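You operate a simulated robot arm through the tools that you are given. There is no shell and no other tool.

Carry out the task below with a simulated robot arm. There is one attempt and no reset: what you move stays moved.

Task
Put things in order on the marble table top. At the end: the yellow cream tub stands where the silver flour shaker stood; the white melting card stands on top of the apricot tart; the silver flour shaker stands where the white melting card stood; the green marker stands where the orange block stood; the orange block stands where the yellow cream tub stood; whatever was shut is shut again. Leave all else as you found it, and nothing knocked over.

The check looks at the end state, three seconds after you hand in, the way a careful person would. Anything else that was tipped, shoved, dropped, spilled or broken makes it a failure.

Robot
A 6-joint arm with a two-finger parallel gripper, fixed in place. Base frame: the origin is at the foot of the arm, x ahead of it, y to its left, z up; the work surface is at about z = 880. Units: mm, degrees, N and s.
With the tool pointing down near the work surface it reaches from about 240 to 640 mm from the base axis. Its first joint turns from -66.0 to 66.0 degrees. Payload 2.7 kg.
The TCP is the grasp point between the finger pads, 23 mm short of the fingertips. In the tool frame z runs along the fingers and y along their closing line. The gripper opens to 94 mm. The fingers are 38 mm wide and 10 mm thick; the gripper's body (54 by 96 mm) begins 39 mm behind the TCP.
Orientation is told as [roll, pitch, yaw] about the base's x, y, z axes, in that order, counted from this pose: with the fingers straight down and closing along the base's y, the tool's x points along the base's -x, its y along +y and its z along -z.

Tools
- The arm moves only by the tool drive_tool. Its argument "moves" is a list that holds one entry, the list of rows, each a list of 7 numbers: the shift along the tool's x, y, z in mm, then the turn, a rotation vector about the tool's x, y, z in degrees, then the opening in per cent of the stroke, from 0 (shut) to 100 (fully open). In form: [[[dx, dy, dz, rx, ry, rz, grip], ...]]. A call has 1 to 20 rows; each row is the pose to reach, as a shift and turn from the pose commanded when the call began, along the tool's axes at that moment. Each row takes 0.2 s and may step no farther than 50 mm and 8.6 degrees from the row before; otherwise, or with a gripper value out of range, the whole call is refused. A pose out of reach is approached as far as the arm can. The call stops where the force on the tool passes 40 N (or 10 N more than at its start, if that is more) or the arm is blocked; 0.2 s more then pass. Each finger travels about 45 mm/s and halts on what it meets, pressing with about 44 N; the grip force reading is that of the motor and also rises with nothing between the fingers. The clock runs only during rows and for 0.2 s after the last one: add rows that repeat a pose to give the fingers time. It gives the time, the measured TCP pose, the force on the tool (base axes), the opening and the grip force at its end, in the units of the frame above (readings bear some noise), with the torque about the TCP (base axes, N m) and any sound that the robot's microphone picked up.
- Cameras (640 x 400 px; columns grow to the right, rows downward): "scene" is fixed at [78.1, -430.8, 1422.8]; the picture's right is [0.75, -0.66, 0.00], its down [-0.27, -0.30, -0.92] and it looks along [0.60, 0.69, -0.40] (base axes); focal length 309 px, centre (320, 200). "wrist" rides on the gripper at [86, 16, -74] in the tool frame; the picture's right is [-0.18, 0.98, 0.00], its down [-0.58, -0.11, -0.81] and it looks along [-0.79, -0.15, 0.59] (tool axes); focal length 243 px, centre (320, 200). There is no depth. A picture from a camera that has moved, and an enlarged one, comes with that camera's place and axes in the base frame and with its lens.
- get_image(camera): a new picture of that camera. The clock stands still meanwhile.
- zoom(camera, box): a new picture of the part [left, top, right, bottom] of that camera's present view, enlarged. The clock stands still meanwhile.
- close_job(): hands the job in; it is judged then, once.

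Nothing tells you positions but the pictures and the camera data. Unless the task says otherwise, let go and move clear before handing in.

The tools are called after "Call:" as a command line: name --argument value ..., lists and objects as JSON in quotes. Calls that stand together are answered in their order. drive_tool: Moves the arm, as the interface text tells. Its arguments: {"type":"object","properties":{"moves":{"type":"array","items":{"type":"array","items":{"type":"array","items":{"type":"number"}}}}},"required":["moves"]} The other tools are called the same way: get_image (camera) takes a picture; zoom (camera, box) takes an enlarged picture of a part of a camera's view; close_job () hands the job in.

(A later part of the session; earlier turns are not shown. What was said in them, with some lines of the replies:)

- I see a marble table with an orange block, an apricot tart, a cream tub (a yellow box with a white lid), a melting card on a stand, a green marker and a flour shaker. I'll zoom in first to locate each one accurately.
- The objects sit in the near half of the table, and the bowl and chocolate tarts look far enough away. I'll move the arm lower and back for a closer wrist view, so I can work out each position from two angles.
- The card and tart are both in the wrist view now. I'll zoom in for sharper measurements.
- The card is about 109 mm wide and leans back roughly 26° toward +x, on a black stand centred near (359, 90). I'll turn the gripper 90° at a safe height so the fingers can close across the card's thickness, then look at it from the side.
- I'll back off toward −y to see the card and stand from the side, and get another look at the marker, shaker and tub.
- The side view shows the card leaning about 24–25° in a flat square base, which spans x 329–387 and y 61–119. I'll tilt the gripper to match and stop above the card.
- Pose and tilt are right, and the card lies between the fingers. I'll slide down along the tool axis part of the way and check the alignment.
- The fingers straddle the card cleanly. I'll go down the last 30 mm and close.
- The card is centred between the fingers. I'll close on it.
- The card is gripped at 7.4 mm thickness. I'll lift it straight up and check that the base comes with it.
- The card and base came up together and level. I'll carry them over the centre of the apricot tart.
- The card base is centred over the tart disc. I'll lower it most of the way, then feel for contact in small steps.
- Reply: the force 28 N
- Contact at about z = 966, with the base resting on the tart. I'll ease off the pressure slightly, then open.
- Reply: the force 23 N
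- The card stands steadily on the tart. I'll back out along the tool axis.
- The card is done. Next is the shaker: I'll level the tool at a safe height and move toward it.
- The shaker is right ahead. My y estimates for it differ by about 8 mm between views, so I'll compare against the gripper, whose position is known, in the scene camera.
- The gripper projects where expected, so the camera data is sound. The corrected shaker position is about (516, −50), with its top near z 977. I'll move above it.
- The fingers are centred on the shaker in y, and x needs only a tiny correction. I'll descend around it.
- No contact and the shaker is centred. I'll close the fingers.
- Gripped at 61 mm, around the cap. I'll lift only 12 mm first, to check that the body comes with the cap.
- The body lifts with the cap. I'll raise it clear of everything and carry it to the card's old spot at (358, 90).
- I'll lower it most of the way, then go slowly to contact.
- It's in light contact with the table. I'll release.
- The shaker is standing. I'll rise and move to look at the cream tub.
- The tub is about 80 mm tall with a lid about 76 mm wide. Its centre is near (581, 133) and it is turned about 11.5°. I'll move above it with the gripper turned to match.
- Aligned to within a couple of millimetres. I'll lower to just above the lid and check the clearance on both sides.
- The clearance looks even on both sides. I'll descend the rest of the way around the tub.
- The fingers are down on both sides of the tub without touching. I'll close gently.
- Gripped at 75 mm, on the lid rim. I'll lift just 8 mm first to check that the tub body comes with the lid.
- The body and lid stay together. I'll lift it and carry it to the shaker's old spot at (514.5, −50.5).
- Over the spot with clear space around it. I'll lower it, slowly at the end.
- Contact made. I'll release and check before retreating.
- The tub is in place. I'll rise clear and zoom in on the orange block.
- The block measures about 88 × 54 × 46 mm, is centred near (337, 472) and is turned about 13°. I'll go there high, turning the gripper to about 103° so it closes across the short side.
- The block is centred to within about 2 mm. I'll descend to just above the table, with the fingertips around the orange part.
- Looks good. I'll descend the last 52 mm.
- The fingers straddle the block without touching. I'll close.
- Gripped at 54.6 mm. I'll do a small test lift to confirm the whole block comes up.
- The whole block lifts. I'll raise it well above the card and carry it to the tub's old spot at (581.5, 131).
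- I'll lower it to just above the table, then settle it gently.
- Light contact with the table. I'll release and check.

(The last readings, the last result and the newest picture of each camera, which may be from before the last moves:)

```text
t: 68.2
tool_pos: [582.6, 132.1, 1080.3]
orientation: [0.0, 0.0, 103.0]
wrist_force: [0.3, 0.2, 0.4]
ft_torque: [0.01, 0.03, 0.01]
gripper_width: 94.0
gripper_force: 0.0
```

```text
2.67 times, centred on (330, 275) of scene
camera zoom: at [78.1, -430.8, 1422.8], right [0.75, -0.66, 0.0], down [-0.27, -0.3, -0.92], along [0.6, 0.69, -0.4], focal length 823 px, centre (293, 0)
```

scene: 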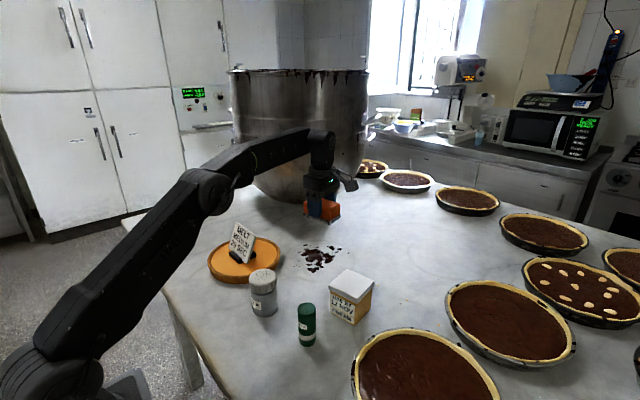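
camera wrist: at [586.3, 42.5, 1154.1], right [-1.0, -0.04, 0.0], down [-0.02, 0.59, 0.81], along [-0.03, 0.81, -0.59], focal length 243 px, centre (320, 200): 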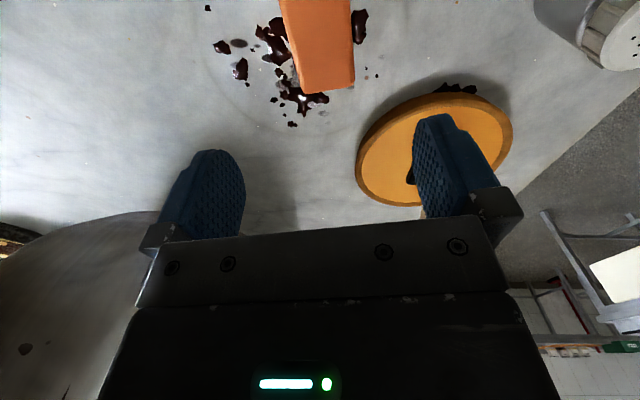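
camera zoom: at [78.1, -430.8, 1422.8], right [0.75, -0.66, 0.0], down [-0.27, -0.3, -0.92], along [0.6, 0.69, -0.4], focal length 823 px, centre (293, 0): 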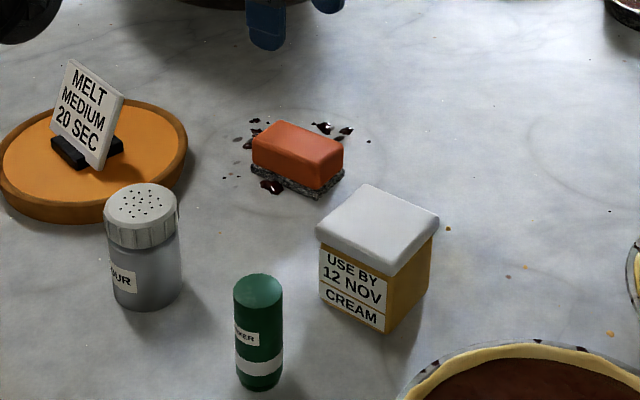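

The block is standing where the tub was. The marker is near (378, −47) with its top around z 967, so I'll move above it and turn the tool back to a comfortable angle.

Call:
drive_tool --moves '[[[14.3, 26.5, 0, 0, 0, 8.1, 90], [28.5, 53, 0, 0, 0, 16.2, 80], [42.8, 79.5, 5, 0, 0, 24.3, 75], [57, 106, 10, 0, 0, 32.4, 75], [71.3, 132.4, 15, 0, 0, 40.6, 75], [85.5, 158.9, 20, 0, 0, 48.7, 75], [99.8, 185.4, 25, 0, 0, 56.8, 75], [114, 211.9, 30, 0, 0, 64.9, 75], [128.3, 238.4, 30, 0, 0, 73, 75], [128.3, 238.4, 30, 0, 0, 73, 75]]]'

Call:
get_image --camera "wrist"

Call:
get_image --camera "scene"

```text
t: 70.4
tool_pos: [378.5, -49.1, 1050.4]
orientation: [0.0, 0.0, 29.9]
wrist_force: [0.1, -0.1, -0.2]
ft_torque: [0.02, 0.0, -0.05]
gripper_width: 70.8
gripper_force: 0.0
```

```text
taken
camera wrist: at [296.1, -78.2, 1123.9], right [-0.33, 0.94, 0.0], down [0.56, 0.2, 0.81], along [0.76, 0.27, -0.59], focal length 243 px, centre (320, 200)
```

wrist: 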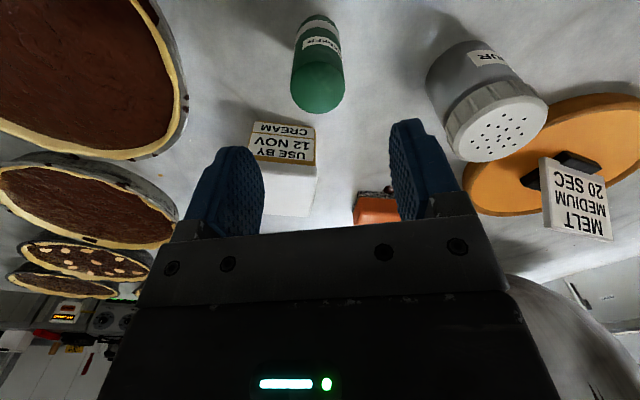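

```text
taken
```

scene: 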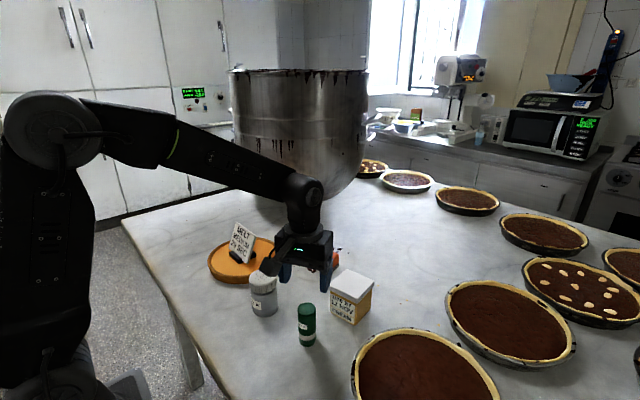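

Call:
zoom --camera "wrist" --box '[260, 0, 380, 120]'

```text
3.33 times, centred on (320, 60) of wrist
camera zoom: at [296.1, -78.2, 1123.9], right [-0.33, 0.94, 0.0], down [0.56, 0.2, 0.81], along [0.76, 0.27, -0.59], focal length 809 px, centre (320, 667)
```

zoom: 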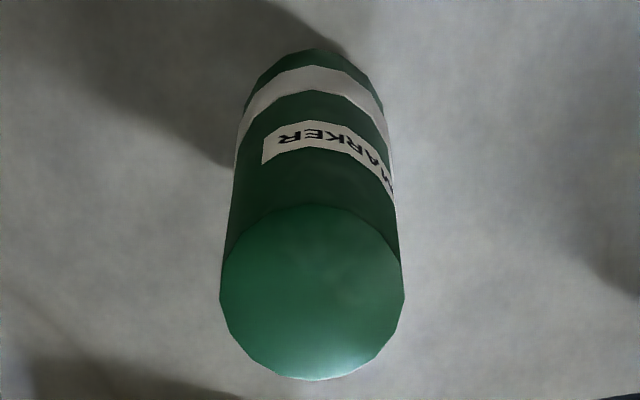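

The marker is within 1.5 mm of the tool axis. I'll descend around it and close.

Call:
drive_tool --moves '[[[0, -1.5, 40, 0, 0, 0, 75], [0, -1.5, 75, 0, 0, 0, 75], [0, -1.5, 100, 0, 0, 0, 75], [0, -1.5, 112, 0, 0, 0, 75], [0, -1.5, 112, 0, 0, 0, 75]]]'

Call:
get_image --camera "wrist"

Call:
zoom --camera "scene" --box '[240, 240, 380, 360]'

```text
t: 71.6
tool_pos: [380.1, -49.5, 937.9]
orientation: [0.0, 0.0, 29.9]
wrist_force: [0.1, -0.4, -0.1]
ft_torque: [0.02, -0.02, -0.03]
gripper_width: 70.6
gripper_force: 0.0
```

```text
taken
camera wrist: at [296.1, -78.8, 1011.7], right [-0.33, 0.94, 0.0], down [0.56, 0.2, 0.81], along [0.76, 0.27, -0.59], focal length 243 px, centre (320, 200)
```

wrist: 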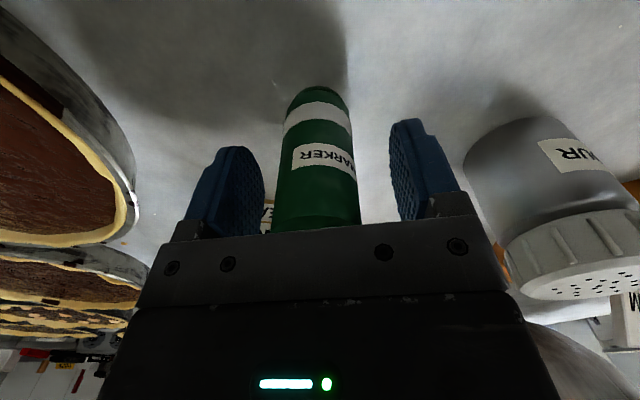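

```text
3.33 times, centred on (310, 300) of scene
camera zoom: at [78.1, -430.8, 1422.8], right [0.75, -0.66, 0.0], down [-0.27, -0.3, -0.92], along [0.6, 0.69, -0.4], focal length 1029 px, centre (353, -133)
```

zoom: 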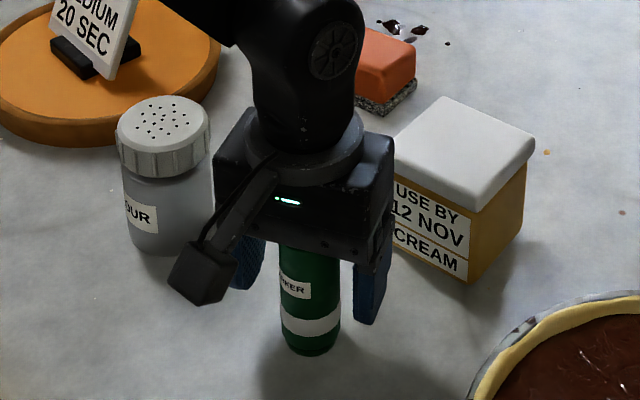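

Call:
drive_tool --moves '[[[0, 0, 0, 0, 0, 0, 60], [0, 0, 0, 0, 0, 0, 48], [0, 0, 0, 0, 0, 0, 38], [0, 0, 0, 0, 0, 0, 28], [0, 0, 0, 0, 0, 0, 20], [0, 0, 0, 0, 0, 0, 20]]]'

Call:
drive_tool --moves '[[[0, 0, -6, 0, 0, 0, 20], [0, 0, -12, 0, 0, 0, 20], [0, 0, -12, 0, 0, 0, 20]]]'

Call:
get_image --camera "wrist"

Call:
zoom --camera "scene" --box '[240, 240, 380, 360]'

```text
t: 73.0
tool_pos: [378.7, -49.3, 940.0]
orientation: [0.1, 0.0, 30.0]
wrist_force: [0.1, -0.6, 1.3]
ft_torque: [-0.01, 0.02, -0.02]
gripper_width: 36.9
gripper_force: 44.2
```

```text
t: 73.8
tool_pos: [379.2, -49.3, 950.8]
orientation: [0.0, 0.0, 30.0]
wrist_force: [0.3, -0.4, -0.8]
ft_torque: [0.02, 0.0, -0.02]
gripper_width: 36.8
gripper_force: 43.7
```

```text
taken
camera wrist: at [296.3, -79.4, 1023.9], right [-0.33, 0.94, 0.0], down [0.56, 0.2, 0.81], along [0.76, 0.27, -0.59], focal length 243 px, centre (320, 200)
```

wrist: 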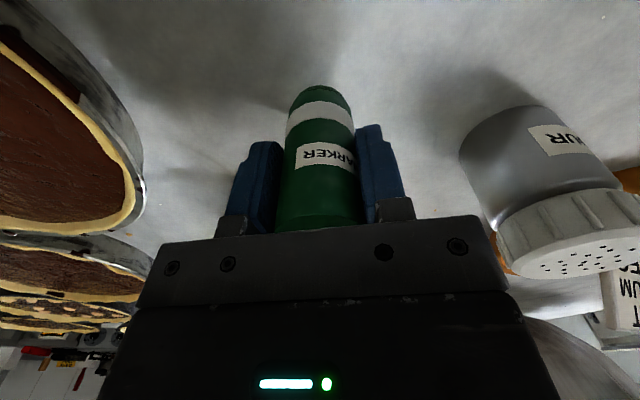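

```text
3.33 times, centred on (310, 300) of scene
camera zoom: at [78.1, -430.8, 1422.8], right [0.75, -0.66, 0.0], down [-0.27, -0.3, -0.92], along [0.6, 0.69, -0.4], focal length 1029 px, centre (353, -133)
```

zoom: 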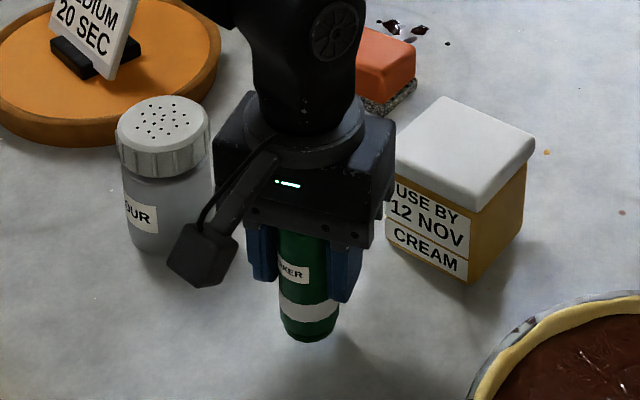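

The marker is lifted cleanly. I'll raise it above everything and carry it to the block's old spot at (338.5, 469).

Call:
drive_tool --moves '[[[0, 0, -38, 0, 0, 0, 20], [0, 0, -76, 0, 0, 0, 20], [0, 0, -114, 0, 0, 0, 20], [0, 0, -150, 0, 0, 0, 20], [-18.7, 39.1, -150, 0, 0, 0, 20], [-37.3, 78.2, -150, 0, 0, 0, 20], [-56, 117.3, -150, 0, 0, 0, 20], [-74.6, 156.4, -150, 0, 0, 0, 20], [-93.3, 195.5, -150, 0, 0, 0, 20], [-112, 234.6, -150, 0, 0, 0, 20], [-130.6, 273.6, -150, 0, 0, 0, 20], [-149.3, 312.7, -150, 0, 0, 0, 20], [-167.9, 351.8, -150, 0, 0, 0, 20], [-186.6, 390.9, -150, 0, 0, 0, 20], [-205.2, 430, -150, 0, 0, 0, 20], [-223.9, 469.1, -150, 0, 0, 0, 20], [-223.9, 469.1, -150, 0, 0, 0, 20]]]'

Call:
get_image --camera "scene"

Call:
get_image --camera "wrist"

```text
t: 77.4
tool_pos: [338.2, 469.5, 1100.2]
orientation: [0.0, 0.0, 30.0]
wrist_force: [0.5, -0.1, -0.7]
ft_torque: [-0.02, -0.02, -0.03]
gripper_width: 36.9
gripper_force: 44.3
```

```text
taken
```

scene: 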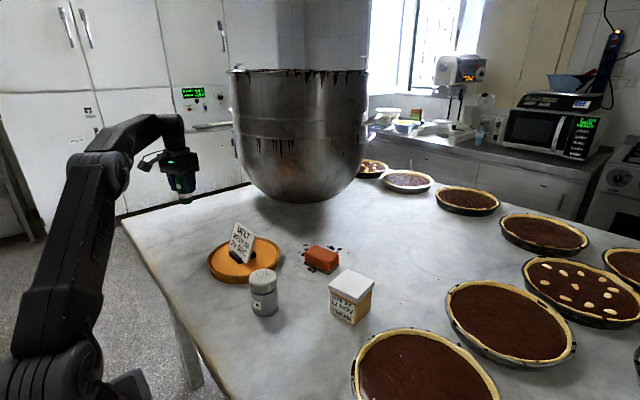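

```text
taken
camera wrist: at [255.4, 439.3, 1173.1], right [-0.33, 0.94, 0.0], down [0.56, 0.2, 0.81], along [0.76, 0.27, -0.59], focal length 243 px, centre (320, 200)
```

wrist: 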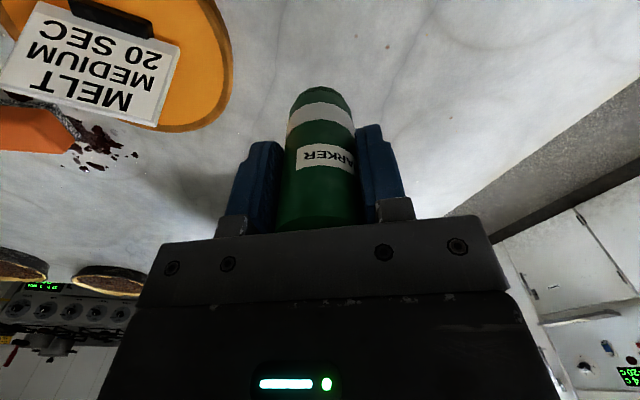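

I'll lower it to near the surface, then go slowly to contact.

Call:
drive_tool --moves '[[[0, 0, 40, 0, 0, 0, 20], [0, 0, 80, 0, 0, 0, 20], [0, 0, 120, 0, 0, 0, 20], [0, 0, 145, 0, 0, 0, 20], [0, 0, 156, 0, 0, 0, 20], [0, 0, 156, 0, 0, 0, 20]]]'

Call:
drive_tool --moves '[[[0, 0, 1.5, 0, 0, 0, 20], [0, 0, 3, 0, 0, 0, 20], [0, 0, 3, 0, 0, 0, 20]]]'

Call:
zoom --camera "scene" --box '[150, 170, 280, 290]'

```text
t: 78.8
tool_pos: [338.3, 470.1, 944.1]
orientation: [0.0, 0.0, 30.1]
wrist_force: [-0.1, 0.3, -0.6]
ft_torque: [0.01, -0.02, -0.01]
gripper_width: 36.7
gripper_force: 44.0
```

```text
t: 79.6
tool_pos: [338.3, 469.3, 940.9]
orientation: [-0.1, 0.0, 30.0]
wrist_force: [-0.1, -0.1, -1.3]
ft_torque: [0.04, -0.04, 0.02]
gripper_width: 36.6
gripper_force: 43.9
```

```text
3.33 times, centred on (215, 230) of scene
camera zoom: at [78.1, -430.8, 1422.8], right [0.75, -0.66, 0.0], down [-0.27, -0.3, -0.92], along [0.6, 0.69, -0.4], focal length 1029 px, centre (670, 100)
```

zoom: 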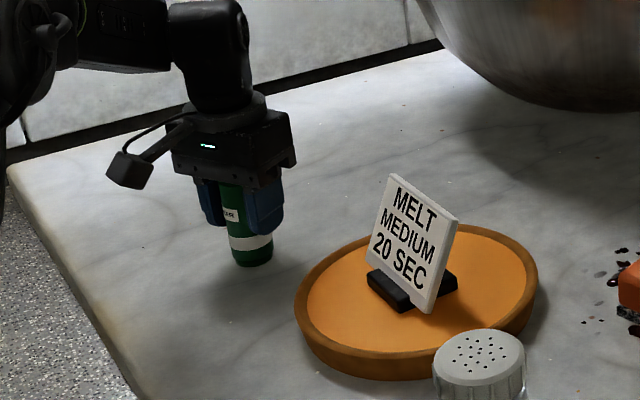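

Call:
drive_tool --moves '[[[0, 0, 0.7, 0, 0, 0, 20], [0, 0, 1.4, 0, 0, 0, 20], [0, 0, 1.4, 0, 0, 0, 20]]]'

```text
t: 80.4
tool_pos: [338.7, 468.8, 938.9]
orientation: [0.0, 0.0, 30.0]
wrist_force: [-0.7, -0.6, -0.9]
ft_torque: [0.03, -0.01, 0.01]
gripper_width: 37.1
gripper_force: 45.0
```

Call:
drive_tool --moves '[[[0, 0, 0.6, 0, 0, 0, 20], [0, 0, 1.2, 0, 0, 0, 20], [0, 0, 1.2, 0, 0, 0, 20]]]'

```text
t: 81.2
tool_pos: [337.7, 469.3, 939.0]
orientation: [-0.1, 0.0, 30.0]
wrist_force: [0.4, 0.0, 0.6]
ft_torque: [0.07, 0.05, -0.01]
gripper_width: 37.0
gripper_force: 43.7
```

Call:
drive_tool --moves '[[[0, 0, 0.4, 0, 0, 0, 20], [0, 0, 0.7, 0, 0, 0, 20], [0, 0, 0.7, 0, 0, 0, 20]]]'

```text
t: 82.0
tool_pos: [338.9, 469.4, 938.1]
orientation: [-0.1, -0.1, 30.0]
wrist_force: [-1.4, -2.9, 8.7]
ft_torque: [-0.1, 0.06, 0.01]
gripper_width: 37.0
gripper_force: 44.1
```

Contact made. I'll release slowly and check that the marker stands.

Call:
drive_tool --moves '[[[0, 0, 0, 0, 0, 0, 43], [0, 0, 0, 0, 0, 0, 50], [0, 0, 0, 0, 0, 0, 62], [0, 0, 0, 0, 0, 0, 75], [0, 0, 0, 0, 0, 0, 75], [0, 0, 0, 0, 0, 0, 75]]]'

Call:
get_image --camera "wrist"

Call:
zoom --camera "scene" --box '[150, 170, 280, 290]'

```text
t: 83.4
tool_pos: [337.6, 468.8, 937.2]
orientation: [0.1, 0.0, 30.0]
wrist_force: [-0.6, -0.7, 0.6]
ft_torque: [0.04, 0.01, 0.03]
gripper_width: 70.2
gripper_force: 0.1
```

```text
taken
camera wrist: at [255.4, 438.7, 1010.8], right [-0.33, 0.94, 0.0], down [0.56, 0.2, 0.81], along [0.76, 0.27, -0.59], focal length 243 px, centre (320, 200)
```

wrist: 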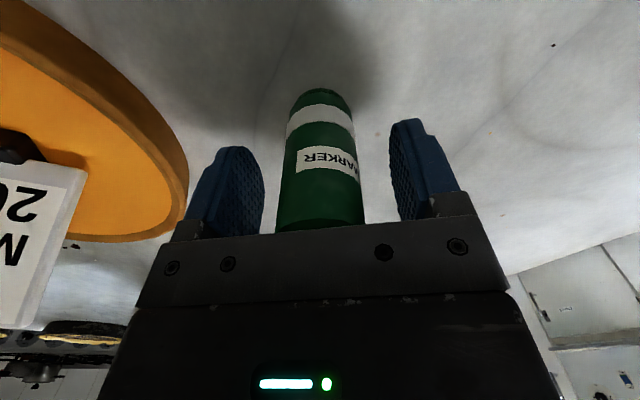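

```text
3.33 times, centred on (215, 230) of scene
camera zoom: at [78.1, -430.8, 1422.8], right [0.75, -0.66, 0.0], down [-0.27, -0.3, -0.92], along [0.6, 0.69, -0.4], focal length 1029 px, centre (670, 100)
```

zoom: 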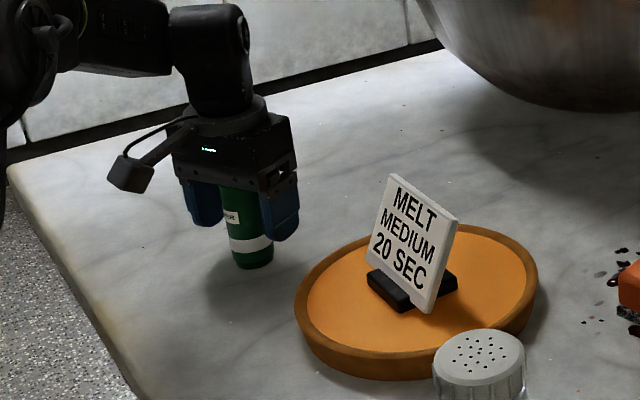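

The marker stands upright. I'll raise straight up and move the arm clear for a final check of the whole scene.

Call:
drive_tool --moves '[[[0, 0, -20, 0, 0, 0, 75], [0, 0, -55, 0, 0, 0, 75], [0, 0, -100, 0, 0, 0, 75], [0, 0, -150, 0, 0, 0, 75], [0, 0, -200, 0, 0, 0, 75], [0, 0, -245, 0, 0, 0, 75], [0, 0, -245, 0, 0, 0, 75]]]'

Call:
get_image --camera "scene"

Call:
zoom --camera "scene" --box '[160, 200, 400, 350]'

Call:
get_image --camera "wrist"

```text
t: 85.0
tool_pos: [334.1, 460.0, 1178.1]
orientation: [-0.1, 0.1, 30.0]
wrist_force: [-0.4, -0.7, 0.3]
ft_torque: [-0.03, -0.03, 0.0]
gripper_width: 70.4
gripper_force: 0.1
out of reach, approached as far as the arm can: row 6, 7
```

```text
taken
```

scene: 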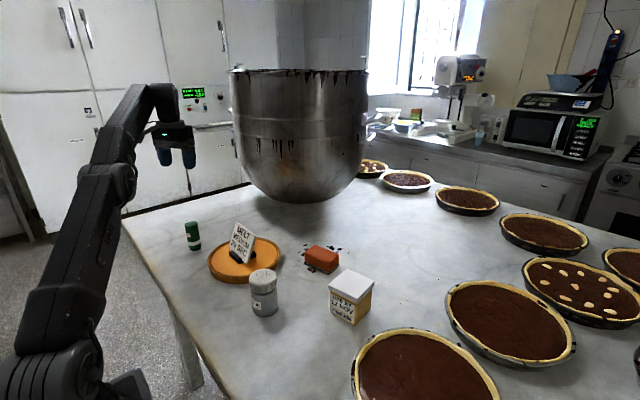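

```text
2.67 times, centred on (280, 275) of scene
camera zoom: at [78.1, -430.8, 1422.8], right [0.75, -0.66, 0.0], down [-0.27, -0.3, -0.92], along [0.6, 0.69, -0.4], focal length 823 px, centre (427, 0)
```

zoom: 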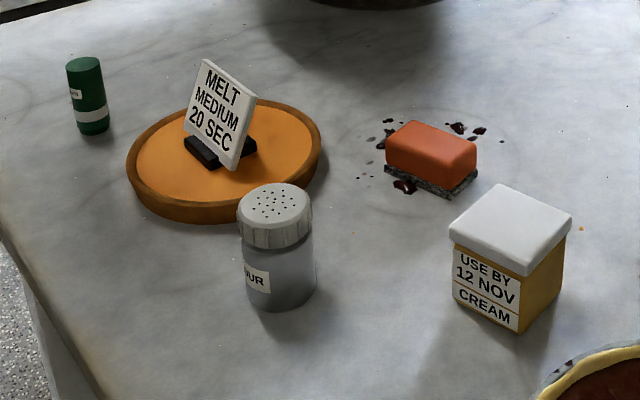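

```text
taken
camera wrist: at [251.1, 430.8, 1251.0], right [-0.33, 0.94, 0.0], down [0.56, 0.2, 0.81], along [0.76, 0.27, -0.59], focal length 243 px, centre (320, 200)
```

wrist: 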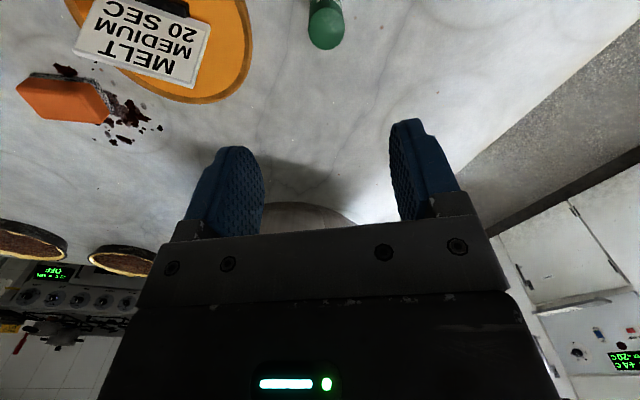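

Everything appears in place. I'll zoom in for a last check of the marker, block, tub and card before handing in.

Call:
zoom --camera "scene" --box '[165, 215, 225, 265]'

Call:
zoom --camera "scene" --box '[200, 215, 290, 290]'

Call:
zoom --camera "scene" --box '[290, 230, 390, 330]'

Call:
zoom --camera "wrist" --box '[0, 0, 380, 160]'

```text
8.00 times, centred on (195, 240) of scene
camera zoom: at [78.1, -430.8, 1422.8], right [0.75, -0.66, 0.0], down [-0.27, -0.3, -0.92], along [0.6, 0.69, -0.4], focal length 2469 px, centre (1320, -120)
```

zoom: 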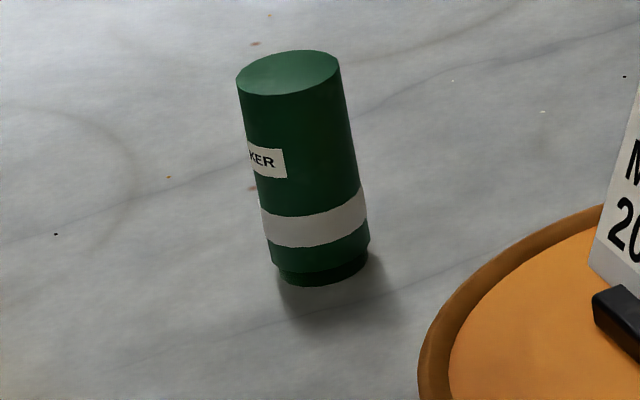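

```text
5.33 times, centred on (245, 252) of scene
camera zoom: at [78.1, -430.8, 1422.8], right [0.75, -0.66, 0.0], down [-0.27, -0.3, -0.92], along [0.6, 0.69, -0.4], focal length 1646 px, centre (720, -80)
```

zoom: 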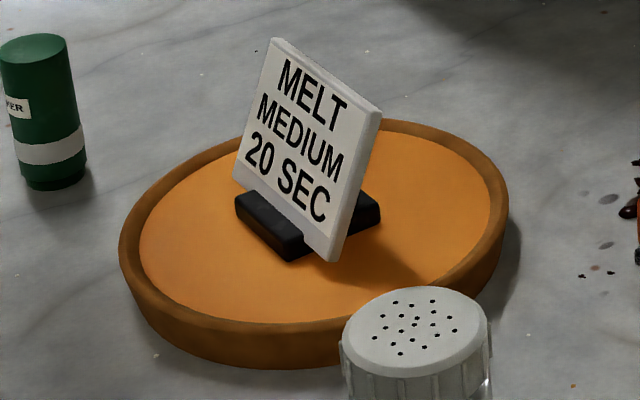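

```text
4.00 times, centred on (340, 280) of scene
camera zoom: at [78.1, -430.8, 1422.8], right [0.75, -0.66, 0.0], down [-0.27, -0.3, -0.92], along [0.6, 0.69, -0.4], focal length 1234 px, centre (240, -120)
```

zoom: 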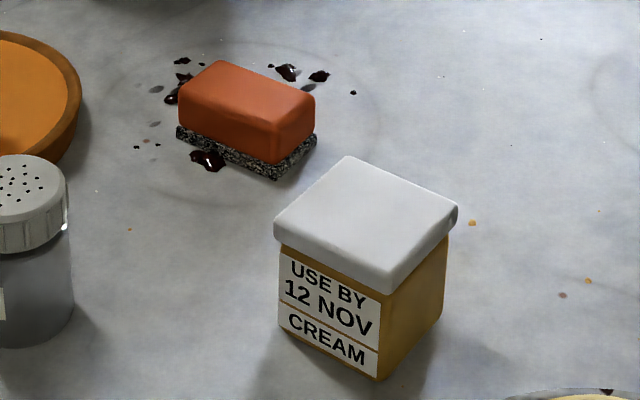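

```text
1.68 times, centred on (190, 80) of wrist
camera zoom: at [251.1, 430.8, 1251.0], right [-0.33, 0.94, 0.0], down [0.56, 0.2, 0.81], along [0.76, 0.27, -0.59], focal length 409 px, centre (539, 402)
```

zoom: 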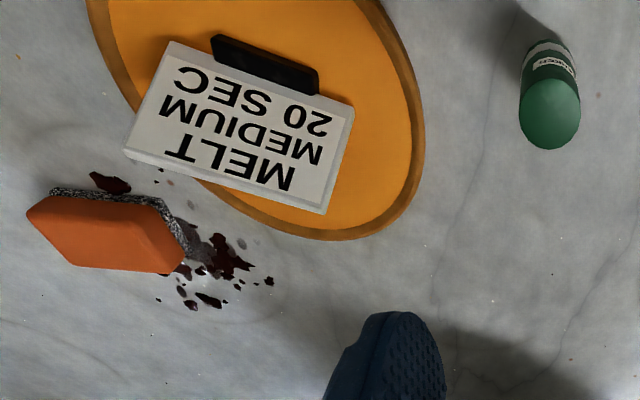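

I compared each object's old and new position, and they agree to within a few millimetres. The marker is on the block's spot, the block on the tub's, the tub on the shaker's and the shaker on the card's, and the card stands on the tart. Everything is upright, both lids are on, the tart hasn't moved, and the arm is clear, so I'm handing in.

Call:
close_job

```text
The job is handed in.
```

The rearrangement is finished and handed in; I haven't seen the result of the check. In the last pictures everything stood upright, the tart hadn't moved and the arm was clear.

| Object | Where it is now | How close |
|---|---|---|
| White melting card | On top of the apricot tart, near the centre | – |
| Silver flour shaker | The card's old spot | within a few millimetres |
| Yellow cream tub | The shaker's old spot | within about 8 mm |
| Orange block | The tub's old spot, on the chocolate spill that was already there | within a few millimetres |
| Green marker | The block's old spot | within a few millimetres |

- **Tub position:** the tub is the least certain placement. The gripper reading put it within about a millimetre of the shaker's spot, but the scene camera suggested it might be up to 8 mm off. I left it, because gripping it again risked disturbing things for a very small gain.
- **Lids:** nothing had to be opened. I carried the tub and the shaker by their lid and cap; both stayed on.
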